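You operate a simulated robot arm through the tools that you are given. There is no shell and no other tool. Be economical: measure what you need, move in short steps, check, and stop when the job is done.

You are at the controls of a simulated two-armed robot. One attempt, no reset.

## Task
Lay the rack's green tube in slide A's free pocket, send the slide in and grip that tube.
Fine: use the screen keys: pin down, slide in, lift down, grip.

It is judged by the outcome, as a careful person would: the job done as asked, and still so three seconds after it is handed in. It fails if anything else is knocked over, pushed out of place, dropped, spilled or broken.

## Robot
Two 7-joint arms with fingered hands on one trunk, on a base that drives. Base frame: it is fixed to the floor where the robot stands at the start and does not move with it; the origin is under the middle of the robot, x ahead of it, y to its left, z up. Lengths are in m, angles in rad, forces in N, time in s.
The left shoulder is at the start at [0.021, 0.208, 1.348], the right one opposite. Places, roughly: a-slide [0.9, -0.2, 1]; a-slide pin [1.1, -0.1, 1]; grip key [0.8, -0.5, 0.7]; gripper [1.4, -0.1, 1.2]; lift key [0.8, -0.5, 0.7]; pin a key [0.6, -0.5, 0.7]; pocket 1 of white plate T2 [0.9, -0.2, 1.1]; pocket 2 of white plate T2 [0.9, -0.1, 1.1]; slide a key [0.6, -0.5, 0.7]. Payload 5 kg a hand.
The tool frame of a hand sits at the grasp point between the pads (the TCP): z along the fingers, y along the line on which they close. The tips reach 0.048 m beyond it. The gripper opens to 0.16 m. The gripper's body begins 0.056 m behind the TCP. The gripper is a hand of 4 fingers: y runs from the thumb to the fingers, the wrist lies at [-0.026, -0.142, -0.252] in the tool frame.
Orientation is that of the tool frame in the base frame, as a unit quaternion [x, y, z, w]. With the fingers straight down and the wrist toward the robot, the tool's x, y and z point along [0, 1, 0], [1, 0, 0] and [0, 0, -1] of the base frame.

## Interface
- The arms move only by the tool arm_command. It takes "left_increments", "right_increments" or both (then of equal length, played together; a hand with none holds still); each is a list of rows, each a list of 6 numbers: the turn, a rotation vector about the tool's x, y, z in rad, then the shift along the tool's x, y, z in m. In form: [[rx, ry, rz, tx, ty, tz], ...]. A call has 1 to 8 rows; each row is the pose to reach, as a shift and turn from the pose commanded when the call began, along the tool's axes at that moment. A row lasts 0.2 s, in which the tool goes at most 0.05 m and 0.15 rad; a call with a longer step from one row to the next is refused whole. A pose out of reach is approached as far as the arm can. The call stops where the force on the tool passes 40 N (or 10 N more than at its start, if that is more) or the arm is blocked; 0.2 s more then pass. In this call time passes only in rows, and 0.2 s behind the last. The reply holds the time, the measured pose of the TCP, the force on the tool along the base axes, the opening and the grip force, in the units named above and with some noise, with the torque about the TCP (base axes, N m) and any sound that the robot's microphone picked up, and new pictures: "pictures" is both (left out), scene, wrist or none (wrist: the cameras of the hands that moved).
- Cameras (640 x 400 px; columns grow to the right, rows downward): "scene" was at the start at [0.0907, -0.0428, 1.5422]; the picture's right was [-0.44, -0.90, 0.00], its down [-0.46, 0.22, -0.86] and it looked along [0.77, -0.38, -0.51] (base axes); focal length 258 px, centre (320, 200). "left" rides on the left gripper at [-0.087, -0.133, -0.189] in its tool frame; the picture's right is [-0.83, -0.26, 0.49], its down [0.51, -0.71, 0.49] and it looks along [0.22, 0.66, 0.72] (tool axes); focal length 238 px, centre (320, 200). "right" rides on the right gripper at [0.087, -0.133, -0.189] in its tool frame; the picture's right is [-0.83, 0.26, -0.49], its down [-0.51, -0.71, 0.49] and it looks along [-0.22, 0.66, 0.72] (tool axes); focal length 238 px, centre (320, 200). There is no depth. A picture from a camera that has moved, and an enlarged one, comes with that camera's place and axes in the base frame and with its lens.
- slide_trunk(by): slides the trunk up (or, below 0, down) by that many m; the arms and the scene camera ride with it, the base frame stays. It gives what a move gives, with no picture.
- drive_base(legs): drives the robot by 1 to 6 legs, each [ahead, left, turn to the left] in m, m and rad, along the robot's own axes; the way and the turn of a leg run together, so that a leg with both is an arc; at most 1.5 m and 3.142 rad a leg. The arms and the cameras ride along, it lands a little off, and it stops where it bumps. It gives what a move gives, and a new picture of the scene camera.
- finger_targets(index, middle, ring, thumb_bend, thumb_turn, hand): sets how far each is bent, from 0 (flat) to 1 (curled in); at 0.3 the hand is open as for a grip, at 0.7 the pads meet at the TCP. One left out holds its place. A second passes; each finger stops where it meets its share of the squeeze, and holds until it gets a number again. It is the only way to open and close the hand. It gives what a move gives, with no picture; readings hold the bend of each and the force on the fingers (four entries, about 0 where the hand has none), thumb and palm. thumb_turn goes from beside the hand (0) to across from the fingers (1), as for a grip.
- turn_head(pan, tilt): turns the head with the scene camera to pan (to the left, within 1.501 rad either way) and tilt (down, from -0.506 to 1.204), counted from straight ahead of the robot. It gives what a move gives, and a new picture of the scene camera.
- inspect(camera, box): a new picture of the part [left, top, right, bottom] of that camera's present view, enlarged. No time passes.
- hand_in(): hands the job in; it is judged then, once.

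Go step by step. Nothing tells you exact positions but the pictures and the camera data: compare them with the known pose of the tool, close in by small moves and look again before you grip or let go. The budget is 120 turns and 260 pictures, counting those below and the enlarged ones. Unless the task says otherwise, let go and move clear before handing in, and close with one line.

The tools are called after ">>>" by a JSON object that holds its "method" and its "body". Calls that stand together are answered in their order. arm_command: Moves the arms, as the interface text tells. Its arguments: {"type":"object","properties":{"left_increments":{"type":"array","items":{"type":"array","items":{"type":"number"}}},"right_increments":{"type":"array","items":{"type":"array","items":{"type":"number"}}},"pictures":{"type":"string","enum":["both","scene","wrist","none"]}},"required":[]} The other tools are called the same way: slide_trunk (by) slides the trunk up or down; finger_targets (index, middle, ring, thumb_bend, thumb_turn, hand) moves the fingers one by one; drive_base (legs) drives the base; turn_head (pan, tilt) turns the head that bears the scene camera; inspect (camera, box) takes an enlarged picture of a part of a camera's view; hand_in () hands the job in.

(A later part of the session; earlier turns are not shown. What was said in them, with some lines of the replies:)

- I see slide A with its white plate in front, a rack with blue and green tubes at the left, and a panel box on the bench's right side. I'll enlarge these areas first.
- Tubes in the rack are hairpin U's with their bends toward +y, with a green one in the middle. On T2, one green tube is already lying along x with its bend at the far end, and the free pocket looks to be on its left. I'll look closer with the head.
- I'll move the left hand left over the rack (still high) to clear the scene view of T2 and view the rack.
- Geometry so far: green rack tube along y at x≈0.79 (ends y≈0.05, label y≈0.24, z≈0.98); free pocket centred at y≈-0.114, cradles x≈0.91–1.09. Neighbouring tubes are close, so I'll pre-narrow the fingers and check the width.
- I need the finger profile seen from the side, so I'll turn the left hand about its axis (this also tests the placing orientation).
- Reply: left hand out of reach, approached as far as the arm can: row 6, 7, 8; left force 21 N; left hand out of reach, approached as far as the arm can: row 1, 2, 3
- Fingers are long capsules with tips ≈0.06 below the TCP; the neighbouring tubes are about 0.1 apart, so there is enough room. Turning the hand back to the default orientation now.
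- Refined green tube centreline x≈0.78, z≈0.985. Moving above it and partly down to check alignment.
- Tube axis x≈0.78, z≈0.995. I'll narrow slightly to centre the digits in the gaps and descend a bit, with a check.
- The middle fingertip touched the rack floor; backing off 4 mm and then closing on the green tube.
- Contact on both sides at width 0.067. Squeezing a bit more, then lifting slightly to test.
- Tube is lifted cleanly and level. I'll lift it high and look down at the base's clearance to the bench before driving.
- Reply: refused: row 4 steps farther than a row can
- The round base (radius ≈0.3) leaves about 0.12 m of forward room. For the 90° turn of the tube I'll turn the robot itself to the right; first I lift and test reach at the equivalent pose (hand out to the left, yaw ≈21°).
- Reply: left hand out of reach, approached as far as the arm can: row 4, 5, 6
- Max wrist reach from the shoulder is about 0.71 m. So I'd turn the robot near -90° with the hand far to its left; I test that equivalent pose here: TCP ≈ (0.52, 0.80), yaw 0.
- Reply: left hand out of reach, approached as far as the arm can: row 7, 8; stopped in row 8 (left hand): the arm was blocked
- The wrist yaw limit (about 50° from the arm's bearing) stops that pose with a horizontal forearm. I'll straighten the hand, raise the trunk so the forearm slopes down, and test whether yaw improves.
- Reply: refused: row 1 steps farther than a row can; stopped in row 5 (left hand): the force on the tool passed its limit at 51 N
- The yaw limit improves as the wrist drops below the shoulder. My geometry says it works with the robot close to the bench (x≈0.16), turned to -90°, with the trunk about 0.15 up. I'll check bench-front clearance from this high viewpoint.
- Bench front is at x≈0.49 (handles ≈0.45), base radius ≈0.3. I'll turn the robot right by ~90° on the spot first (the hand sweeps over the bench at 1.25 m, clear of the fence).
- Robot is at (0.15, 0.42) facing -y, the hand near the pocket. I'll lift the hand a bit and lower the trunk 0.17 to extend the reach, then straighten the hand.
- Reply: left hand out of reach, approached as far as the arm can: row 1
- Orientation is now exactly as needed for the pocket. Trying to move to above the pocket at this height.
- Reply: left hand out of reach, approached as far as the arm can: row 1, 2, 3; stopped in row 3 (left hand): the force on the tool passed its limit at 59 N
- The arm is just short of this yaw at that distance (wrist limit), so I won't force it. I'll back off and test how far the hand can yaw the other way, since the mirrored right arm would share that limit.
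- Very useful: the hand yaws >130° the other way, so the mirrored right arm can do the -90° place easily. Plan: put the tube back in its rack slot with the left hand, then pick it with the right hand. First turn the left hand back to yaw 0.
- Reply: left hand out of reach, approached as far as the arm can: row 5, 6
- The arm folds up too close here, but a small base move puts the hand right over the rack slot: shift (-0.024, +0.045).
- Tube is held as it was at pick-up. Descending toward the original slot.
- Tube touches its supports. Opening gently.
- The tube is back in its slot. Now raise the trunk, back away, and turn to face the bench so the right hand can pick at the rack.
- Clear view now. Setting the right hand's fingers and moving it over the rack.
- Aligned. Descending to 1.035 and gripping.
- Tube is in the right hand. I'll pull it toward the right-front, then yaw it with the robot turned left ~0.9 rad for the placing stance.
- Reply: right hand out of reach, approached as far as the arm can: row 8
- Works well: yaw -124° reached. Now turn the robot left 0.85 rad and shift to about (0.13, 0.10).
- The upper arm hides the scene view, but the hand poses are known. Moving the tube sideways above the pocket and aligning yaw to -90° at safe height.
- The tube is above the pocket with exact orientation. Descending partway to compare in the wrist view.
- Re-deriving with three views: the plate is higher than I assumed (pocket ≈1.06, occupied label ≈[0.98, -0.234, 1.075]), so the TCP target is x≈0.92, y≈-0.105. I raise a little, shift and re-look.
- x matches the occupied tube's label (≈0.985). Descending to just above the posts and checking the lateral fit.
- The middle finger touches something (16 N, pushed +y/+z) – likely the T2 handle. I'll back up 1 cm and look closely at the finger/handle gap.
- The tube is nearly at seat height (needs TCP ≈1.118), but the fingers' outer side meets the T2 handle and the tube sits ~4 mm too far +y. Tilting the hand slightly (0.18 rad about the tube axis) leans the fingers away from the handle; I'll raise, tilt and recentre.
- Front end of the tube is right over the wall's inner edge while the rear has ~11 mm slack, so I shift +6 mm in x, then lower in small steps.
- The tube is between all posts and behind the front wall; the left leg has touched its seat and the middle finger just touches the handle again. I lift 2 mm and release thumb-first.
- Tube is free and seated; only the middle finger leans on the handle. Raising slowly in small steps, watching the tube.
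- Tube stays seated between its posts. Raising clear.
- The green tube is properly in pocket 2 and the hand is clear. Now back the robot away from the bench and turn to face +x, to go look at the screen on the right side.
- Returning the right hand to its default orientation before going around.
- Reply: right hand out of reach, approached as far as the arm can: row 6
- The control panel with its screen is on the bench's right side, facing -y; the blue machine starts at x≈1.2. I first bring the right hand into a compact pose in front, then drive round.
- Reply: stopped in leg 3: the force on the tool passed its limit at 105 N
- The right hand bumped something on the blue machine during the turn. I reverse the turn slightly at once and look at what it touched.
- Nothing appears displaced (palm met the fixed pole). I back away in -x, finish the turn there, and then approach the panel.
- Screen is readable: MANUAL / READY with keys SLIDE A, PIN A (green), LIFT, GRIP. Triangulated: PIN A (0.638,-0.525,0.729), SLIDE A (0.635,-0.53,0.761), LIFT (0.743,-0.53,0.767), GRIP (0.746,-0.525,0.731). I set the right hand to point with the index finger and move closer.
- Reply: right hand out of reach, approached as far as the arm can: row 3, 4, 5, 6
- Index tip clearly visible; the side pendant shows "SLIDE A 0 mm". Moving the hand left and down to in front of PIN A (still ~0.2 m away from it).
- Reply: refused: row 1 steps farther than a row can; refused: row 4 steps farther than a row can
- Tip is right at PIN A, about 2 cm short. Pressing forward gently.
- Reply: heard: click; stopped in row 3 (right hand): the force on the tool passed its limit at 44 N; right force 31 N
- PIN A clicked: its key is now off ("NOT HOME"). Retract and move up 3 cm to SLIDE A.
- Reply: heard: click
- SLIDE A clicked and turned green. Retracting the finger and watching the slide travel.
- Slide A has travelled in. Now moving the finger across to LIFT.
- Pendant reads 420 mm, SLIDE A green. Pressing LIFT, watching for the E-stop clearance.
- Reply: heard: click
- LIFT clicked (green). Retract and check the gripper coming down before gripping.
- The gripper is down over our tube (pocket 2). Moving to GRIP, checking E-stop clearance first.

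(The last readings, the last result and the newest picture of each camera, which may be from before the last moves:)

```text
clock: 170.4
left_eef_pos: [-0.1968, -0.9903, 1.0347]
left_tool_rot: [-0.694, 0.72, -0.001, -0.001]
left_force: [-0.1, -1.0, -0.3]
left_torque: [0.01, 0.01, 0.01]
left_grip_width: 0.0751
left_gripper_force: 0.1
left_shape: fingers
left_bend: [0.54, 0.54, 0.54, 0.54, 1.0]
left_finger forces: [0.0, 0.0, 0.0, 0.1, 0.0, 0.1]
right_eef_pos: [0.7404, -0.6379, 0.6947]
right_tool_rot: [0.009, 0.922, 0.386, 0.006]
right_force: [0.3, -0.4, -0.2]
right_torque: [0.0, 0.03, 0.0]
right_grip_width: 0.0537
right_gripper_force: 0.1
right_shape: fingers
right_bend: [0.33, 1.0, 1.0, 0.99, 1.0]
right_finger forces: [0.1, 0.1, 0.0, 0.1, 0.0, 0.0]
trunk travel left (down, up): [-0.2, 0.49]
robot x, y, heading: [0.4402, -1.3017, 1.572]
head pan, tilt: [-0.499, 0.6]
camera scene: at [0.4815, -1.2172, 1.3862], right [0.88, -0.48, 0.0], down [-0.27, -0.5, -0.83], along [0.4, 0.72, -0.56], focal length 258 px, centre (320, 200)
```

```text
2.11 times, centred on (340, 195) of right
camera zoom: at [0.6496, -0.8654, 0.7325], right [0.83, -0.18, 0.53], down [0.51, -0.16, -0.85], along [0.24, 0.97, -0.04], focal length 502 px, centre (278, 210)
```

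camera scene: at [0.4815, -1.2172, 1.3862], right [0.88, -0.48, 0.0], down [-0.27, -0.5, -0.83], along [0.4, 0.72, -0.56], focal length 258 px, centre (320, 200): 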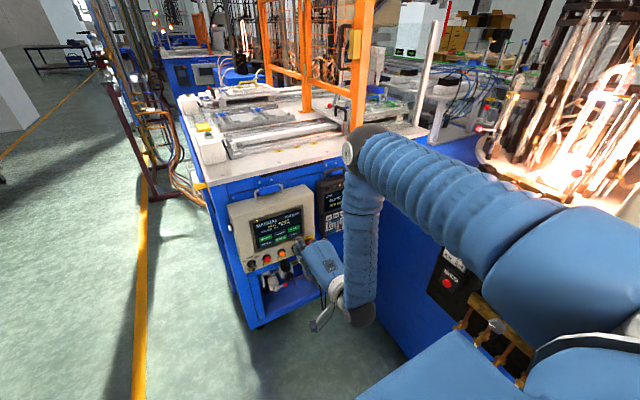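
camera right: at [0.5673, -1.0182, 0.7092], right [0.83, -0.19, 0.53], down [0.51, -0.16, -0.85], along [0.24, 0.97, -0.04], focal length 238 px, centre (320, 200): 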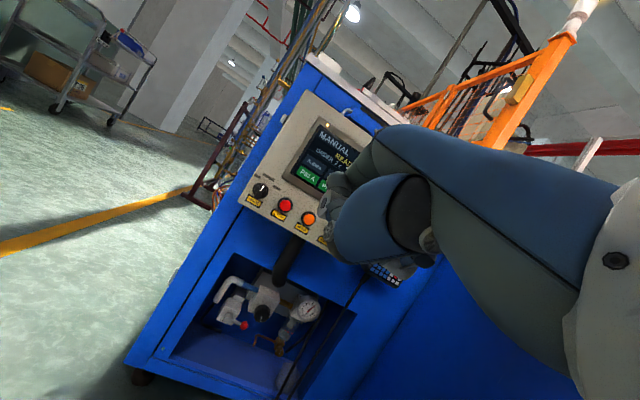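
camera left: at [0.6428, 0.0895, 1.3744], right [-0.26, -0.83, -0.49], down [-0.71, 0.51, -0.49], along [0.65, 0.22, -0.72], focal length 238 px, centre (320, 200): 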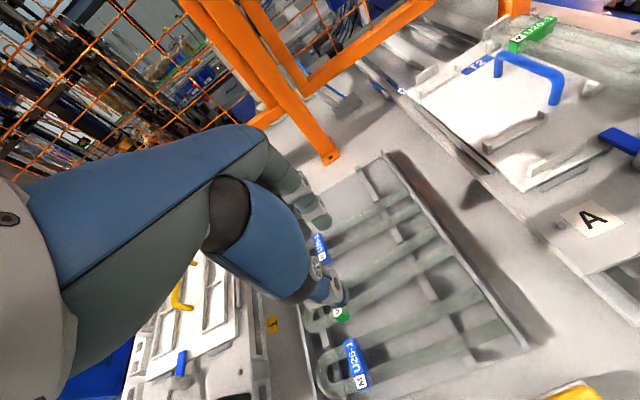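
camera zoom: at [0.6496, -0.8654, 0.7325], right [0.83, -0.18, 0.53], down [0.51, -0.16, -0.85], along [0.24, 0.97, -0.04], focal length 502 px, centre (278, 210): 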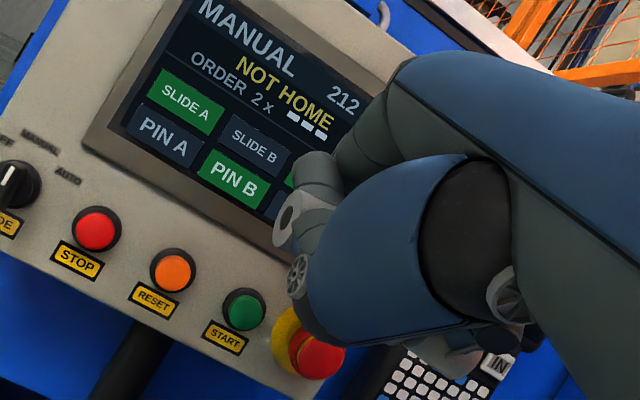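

Clearance to the E-stop is fine (hand stays behind and above it). Pressing GRIP.

>>> {"method": "arm_command", "body": {"right_increments": [[0, 0, 0, 0, 0.008, 0.011], [0, 0, 0, 0, 0.0147, 0.0192], [0, 0, 0, 0, 0.0178, 0.0224], [0, 0, 0, 0, 0.0194, 0.024]], "pictures": "none"}}

>>> {"method": "inspect", "body": {"camera": "scene", "box": [250, 195, 340, 275]}}

```text
clock: 171.4
left_eef_pos: [-0.1969, -0.9906, 1.0347]
left_tool_rot: [-0.694, 0.72, -0.002, 0.0]
left_force: [-0.1, -0.9, 0.3]
left_torque: [0.0, 0.0, 0.04]
left_grip_width: 0.075
left_gripper_force: 0.0
left_shape: fingers
left_bend: [0.54, 0.54, 0.54, 0.54, 1.0]
left_finger forces: [0.0, 0.0, 0.1, 0.0, 0.1, 0.0]
right_eef_pos: [0.7408, -0.6099, 0.692]
right_tool_rot: [0.008, 0.923, 0.386, 0.006]
right_force: [-1.4, -15.0, 5.5]
right_torque: [1.06, -0.05, 0.1]
right_grip_width: 0.0533
right_gripper_force: 7.6
right_shape: fingers
right_bend: [0.33, 1.0, 1.0, 0.99, 1.0]
right_finger forces: [15.3, 0.0, 0.0, 0.1, 0.0, 0.1]
trunk travel left (down, up): [-0.2, 0.49]
robot x, y, heading: [0.4394, -1.3014, 1.574]
head pan, tilt: [-0.499, 0.6]
heard: click
```

```text
5.00 times, centred on (295, 235) of scene
camera zoom: at [0.4814, -1.2185, 1.3862], right [0.88, -0.48, 0.0], down [-0.27, -0.5, -0.83], along [0.4, 0.72, -0.56], focal length 1291 px, centre (445, 25)
```

zoom: 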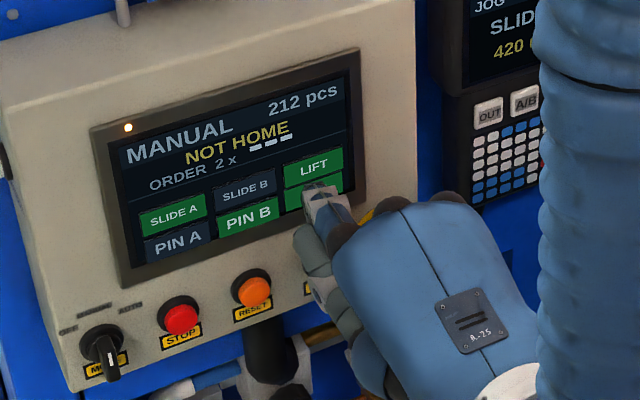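

GRIP is green. Retracting the hand well clear and checking the gripped tube.

>>> {"method": "arm_command", "body": {"right_increments": [[0, 0, 0, 0, -0.02, -0.02], [0, 0, 0, 0, -0.05, -0.05], [0, 0, 0, 0, -0.08, -0.08]], "pictures": "none"}}

>>> {"method": "drive_base", "body": {"legs": [[0, 0.3, 0]]}}

>>> {"method": "turn_head", "body": {"pan": -0.65, "tilt": 0.3}}

>>> {"method": "slide_trunk", "body": {"by": 0.45}}

>>> {"method": "inspect", "body": {"camera": "scene", "box": [240, 120, 440, 270]}}

```text
clock: 172.2
left_eef_pos: [-0.1975, -0.9914, 1.0351]
left_tool_rot: [-0.694, 0.72, -0.001, 0.0]
left_force: [-0.7, -0.6, -0.2]
left_torque: [0.07, 0.04, -0.04]
left_grip_width: 0.0748
left_gripper_force: 0.1
left_shape: fingers
left_bend: [0.54, 0.54, 0.54, 0.54, 1.0]
left_finger forces: [0.1, 0.1, 0.0, 0.0, 0.1, 0.0]
right_eef_pos: [0.7385, -0.72, 0.6915]
right_tool_rot: [0.009, 0.922, 0.386, 0.007]
right_force: [0.3, -0.3, -0.5]
right_torque: [-0.05, -0.03, 0.01]
right_grip_width: 0.0533
right_gripper_force: 0.0
right_shape: fingers
right_bend: [0.33, 1.0, 1.0, 0.99, 1.0]
right_finger forces: [0.0, 0.0, 0.0, 0.1, 0.0, 0.1]
trunk travel left (down, up): [-0.2, 0.49]
robot x, y, heading: [0.4396, -1.3045, 1.569]
head pan, tilt: [-0.499, 0.6]
```

```text
clock: 174.2
left_eef_pos: [-0.4943, -0.9893, 1.034]
left_tool_rot: [-0.694, 0.72, -0.002, -0.001]
left_force: [-0.9, -0.1, 0.7]
left_torque: [0.02, -0.11, -0.03]
left_grip_width: 0.0747
left_gripper_force: 0.0
left_shape: fingers
left_bend: [0.54, 0.54, 0.54, 0.54, 1.0]
left_finger forces: [0.0, 0.1, 0.0, 0.0, 0.1, 0.0]
right_eef_pos: [0.442, -0.7217, 0.6908]
right_tool_rot: [0.008, 0.923, 0.386, 0.007]
right_force: [-0.9, -0.2, 0.3]
right_torque: [-0.03, -0.06, -0.05]
right_grip_width: 0.0534
right_gripper_force: 0.0
right_shape: fingers
right_bend: [0.33, 1.0, 1.0, 0.99, 1.0]
right_finger forces: [0.0, 0.1, 0.0, 0.0, 0.1, 0.0]
trunk travel left (down, up): [-0.2, 0.49]
robot x, y, heading: [0.1449, -1.3037, 1.573]
head pan, tilt: [-0.499, 0.6]
camera scene: at [0.1833, -1.2171, 1.3861], right [0.88, -0.48, 0.0], down [-0.27, -0.5, -0.83], along [0.4, 0.72, -0.56], focal length 258 px, centre (320, 200)
```

scene: 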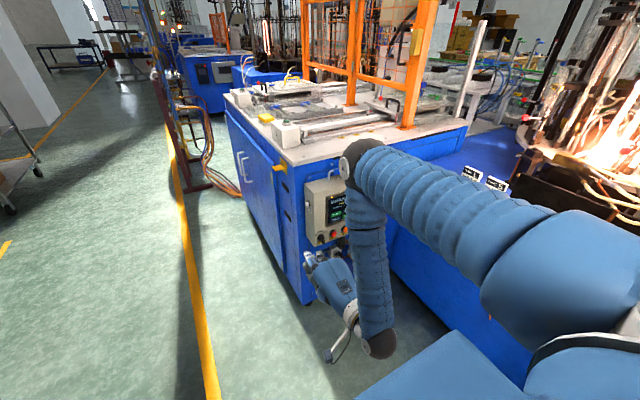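

```text
clock: 175.0
left_eef_pos: [-0.4942, -0.99, 1.0339]
left_tool_rot: [-0.695, 0.719, -0.002, 0.0]
left_force: [-0.2, 0.4, -0.6]
left_torque: [-0.01, -0.03, -0.04]
left_grip_width: 0.075
left_gripper_force: 0.0
left_shape: fingers
left_bend: [0.54, 0.54, 0.54, 0.54, 1.0]
left_finger forces: [0.0, 0.0, 0.0, 0.0, 0.0, 0.0]
right_eef_pos: [0.4405, -0.7214, 0.6917]
right_tool_rot: [0.008, 0.923, 0.385, 0.005]
right_force: [-0.3, 0.7, 0.0]
right_torque: [0.02, 0.0, 0.03]
right_grip_width: 0.0537
right_gripper_force: 0.1
right_shape: fingers
right_bend: [0.33, 1.0, 1.0, 0.99, 1.0]
right_finger forces: [0.1, 0.0, 0.1, 0.0, 0.0, 0.0]
trunk travel left (down, up): [-0.2, 0.49]
robot x, y, heading: [0.1436, -1.3019, 1.57]
head pan, tilt: [-0.649, 0.3]
camera scene: at [0.1984, -1.2203, 1.4135], right [0.8, -0.6, 0.0], down [-0.18, -0.24, -0.95], along [0.58, 0.76, -0.3], focal length 258 px, centre (320, 200)
```

scene: 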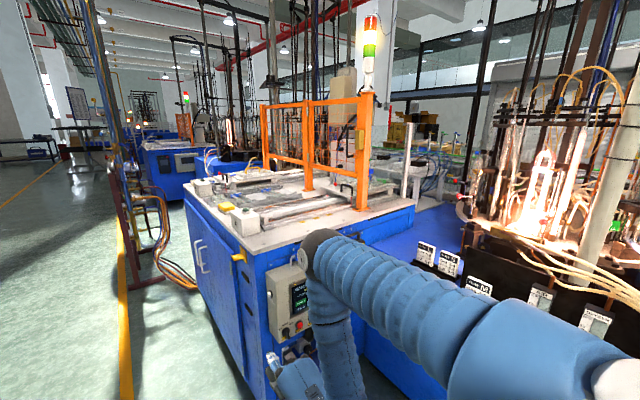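

```text
refused: 0.45 is not a number from -0.4 to 0.4
```

```text
2.67 times, centred on (340, 195) of scene
camera zoom: at [0.1984, -1.2203, 1.4135], right [0.8, -0.6, 0.0], down [-0.18, -0.24, -0.95], along [0.58, 0.76, -0.3], focal length 689 px, centre (267, 213)
```

zoom: 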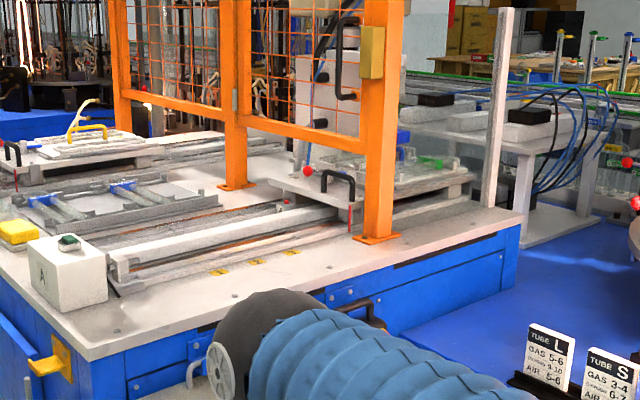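

>>> {"method": "slide_trunk", "body": {"by": 0.38}}

>>> {"method": "turn_head", "body": {"pan": -0.7, "tilt": 0.4}}

>>> {"method": "inspect", "body": {"camera": "scene", "box": [290, 140, 410, 230]}}

```text
clock: 178.7
left_eef_pos: [-0.4957, -0.9907, 1.4141]
left_tool_rot: [-0.694, 0.72, -0.003, 0.0]
left_force: [-0.1, 0.3, -0.1]
left_torque: [-0.01, -0.02, -0.02]
left_grip_width: 0.0749
left_gripper_force: 0.1
left_shape: fingers
left_bend: [0.54, 0.54, 0.54, 0.54, 1.0]
left_finger forces: [0.0, 0.0, 0.1, 0.0, 0.1, 0.0]
right_eef_pos: [0.4414, -0.7211, 1.0711]
right_tool_rot: [0.008, 0.922, 0.386, 0.005]
right_force: [-0.1, -0.9, -0.1]
right_torque: [-0.01, 0.01, 0.01]
right_grip_width: 0.0535
right_gripper_force: 0.0
right_shape: fingers
right_bend: [0.33, 1.0, 1.0, 0.99, 1.0]
right_finger forces: [0.0, 0.0, 0.1, 0.1, 0.1, 0.1]
trunk travel left (down, up): [-0.58, 0.11]
robot x, y, heading: [0.1453, -1.3004, 1.572]
head pan, tilt: [-0.649, 0.3]
```

```text
clock: 179.3
left_eef_pos: [-0.4936, -0.9899, 1.4148]
left_tool_rot: [-0.694, 0.72, -0.003, 0.0]
left_force: [-0.7, -0.1, 0.3]
left_torque: [0.0, -0.05, 0.01]
left_grip_width: 0.0749
left_gripper_force: 0.1
left_shape: fingers
left_bend: [0.54, 0.54, 0.54, 0.54, 1.0]
left_finger forces: [0.0, 0.1, 0.0, 0.0, 0.0, 0.0]
right_eef_pos: [0.4412, -0.722, 1.0704]
right_tool_rot: [0.008, 0.923, 0.386, 0.006]
right_force: [-0.2, -0.2, 0.6]
right_torque: [-0.03, 0.04, -0.03]
right_grip_width: 0.0535
right_gripper_force: 0.0
right_shape: fingers
right_bend: [0.33, 1.0, 1.0, 0.99, 1.0]
right_finger forces: [0.0, 0.2, 0.0, 0.0, 0.0, 0.0]
trunk travel left (down, up): [-0.58, 0.11]
robot x, y, heading: [0.142, -1.3046, 1.572]
head pan, tilt: [-0.7, 0.4]
camera scene: at [0.2018, -1.2237, 1.7843], right [0.77, -0.64, 0.0], down [-0.25, -0.3, -0.92], along [0.59, 0.7, -0.39], focal length 258 px, centre (320, 200)
```

scene: 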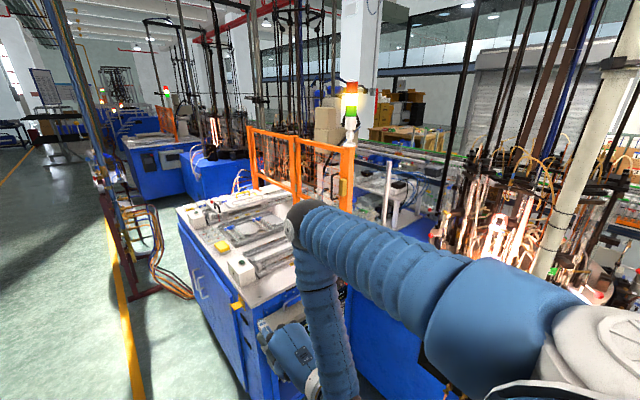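

```text
4.44 times, centred on (350, 185) of scene
camera zoom: at [0.2018, -1.2237, 1.7843], right [0.77, -0.64, 0.0], down [-0.25, -0.3, -0.92], along [0.59, 0.7, -0.39], focal length 1148 px, centre (187, 267)
```

zoom: 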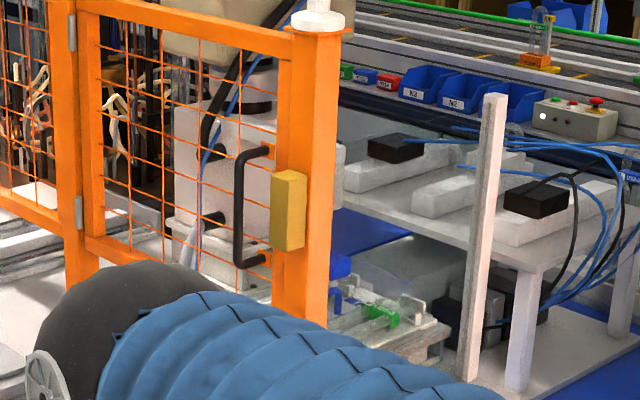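

>>> {"method": "drive_base", "body": {"legs": [[0, 0.45, 0], [0.8, 0, 0]]}}

>>> {"method": "turn_head", "body": {"pan": -1.35, "tilt": 0.35}}

>>> {"method": "inspect", "body": {"camera": "scene", "box": [260, 140, 400, 240]}}

```text
clock: 186.0
left_eef_pos: [-0.9368, -0.1788, 1.4137]
left_tool_rot: [-0.691, 0.723, -0.003, 0.001]
left_force: [-1.0, 0.4, -0.4]
left_torque: [-0.04, 0.02, -0.01]
left_grip_width: 0.0749
left_gripper_force: 0.0
left_shape: fingers
left_bend: [0.54, 0.54, 0.54, 0.54, 1.0]
left_finger forces: [0.0, 0.1, 0.0, 0.0, 0.1, 0.0]
right_eef_pos: [0.0009, 0.0825, 1.072]
right_tool_rot: [0.011, 0.922, 0.386, 0.007]
right_force: [0.7, 0.9, 0.5]
right_torque: [-0.06, 0.03, -0.02]
right_grip_width: 0.0534
right_gripper_force: 0.0
right_shape: fingers
right_bend: [0.33, 1.0, 1.0, 0.99, 1.0]
right_finger forces: [0.0, 0.1, 0.0, 0.0, 0.0, 0.1]
trunk travel left (down, up): [-0.58, 0.11]
robot x, y, heading: [-0.3033, -0.4938, 1.565]
head pan, tilt: [-0.7, 0.4]
camera scene: at [-0.2432, -0.4184, 1.7843], right [0.76, -0.65, 0.0], down [-0.25, -0.3, -0.92], along [0.6, 0.7, -0.39], focal length 258 px, centre (320, 200)
```

scene: 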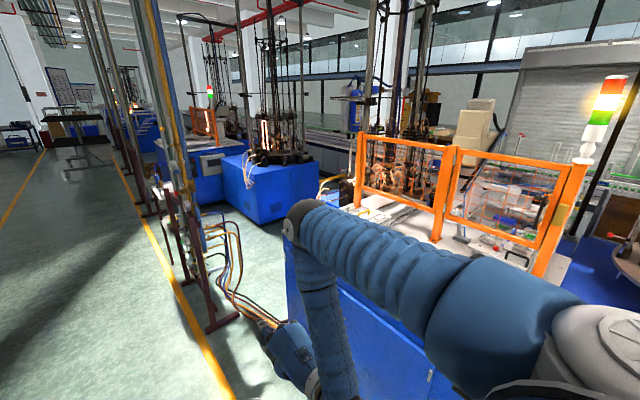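

```text
clock: 187.0
left_eef_pos: [-0.9363, -0.1802, 1.4139]
left_tool_rot: [-0.692, 0.722, -0.002, 0.001]
left_force: [-0.6, -0.2, 0.2]
left_torque: [0.05, 0.04, 0.0]
left_grip_width: 0.0749
left_gripper_force: 0.1
left_shape: fingers
left_bend: [0.54, 0.54, 0.54, 0.54, 1.0]
left_finger forces: [0.0, 0.0, 0.1, 0.1, 0.0, 0.0]
right_eef_pos: [0.0005, 0.0821, 1.0706]
right_tool_rot: [0.012, 0.923, 0.386, 0.008]
right_force: [-0.3, -0.1, -0.4]
right_torque: [0.01, -0.01, 0.0]
right_grip_width: 0.0534
right_gripper_force: 0.0
right_shape: fingers
right_bend: [0.33, 1.0, 1.0, 0.99, 1.0]
right_finger forces: [0.1, 0.0, 0.0, 0.0, 0.0, 0.1]
trunk travel left (down, up): [-0.58, 0.11]
robot x, y, heading: [-0.3023, -0.4914, 1.559]
head pan, tilt: [-1.349, 0.351]
camera scene: at [-0.2124, -0.469, 1.7889], right [0.21, -0.98, 0.0], down [-0.34, -0.07, -0.94], along [0.92, 0.2, -0.34], focal length 258 px, centre (320, 200)
```

scene: 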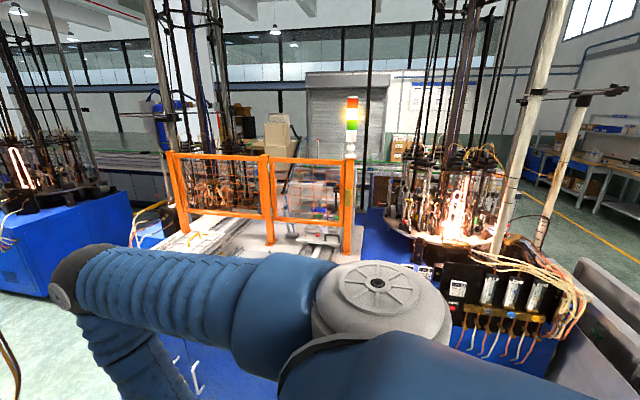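

```text
4.00 times, centred on (330, 190) of scene
camera zoom: at [-0.2124, -0.469, 1.7889], right [0.21, -0.98, 0.0], down [-0.34, -0.07, -0.94], along [0.92, 0.2, -0.34], focal length 1033 px, centre (280, 240)
```

zoom: 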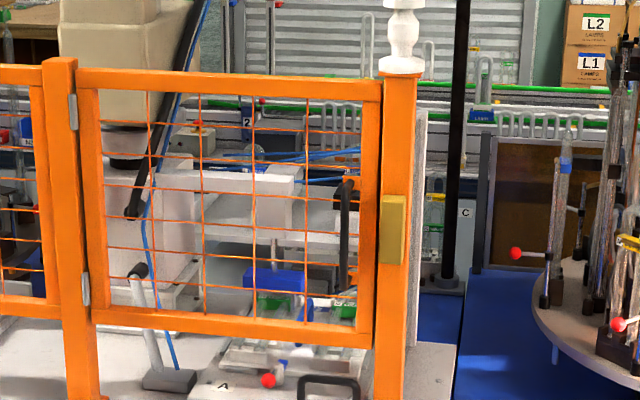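

The blue gripper is closed on the left tube in T2, at its green label. Slide A is in, the other tubes are where they were, and both hands are empty and clear, so I'm handing in.

>>> {"method": "hand_in", "body": {}}

```text
The job is handed in.
```

The rack's green tube is in slide A's free pocket, the slide is in at 420 mm, and the gripper is down and closed on that tube. On the way to the screen the right hand bumped the blue machine's fixed pole at up to 105 N, and I saw nothing moved or damaged there.
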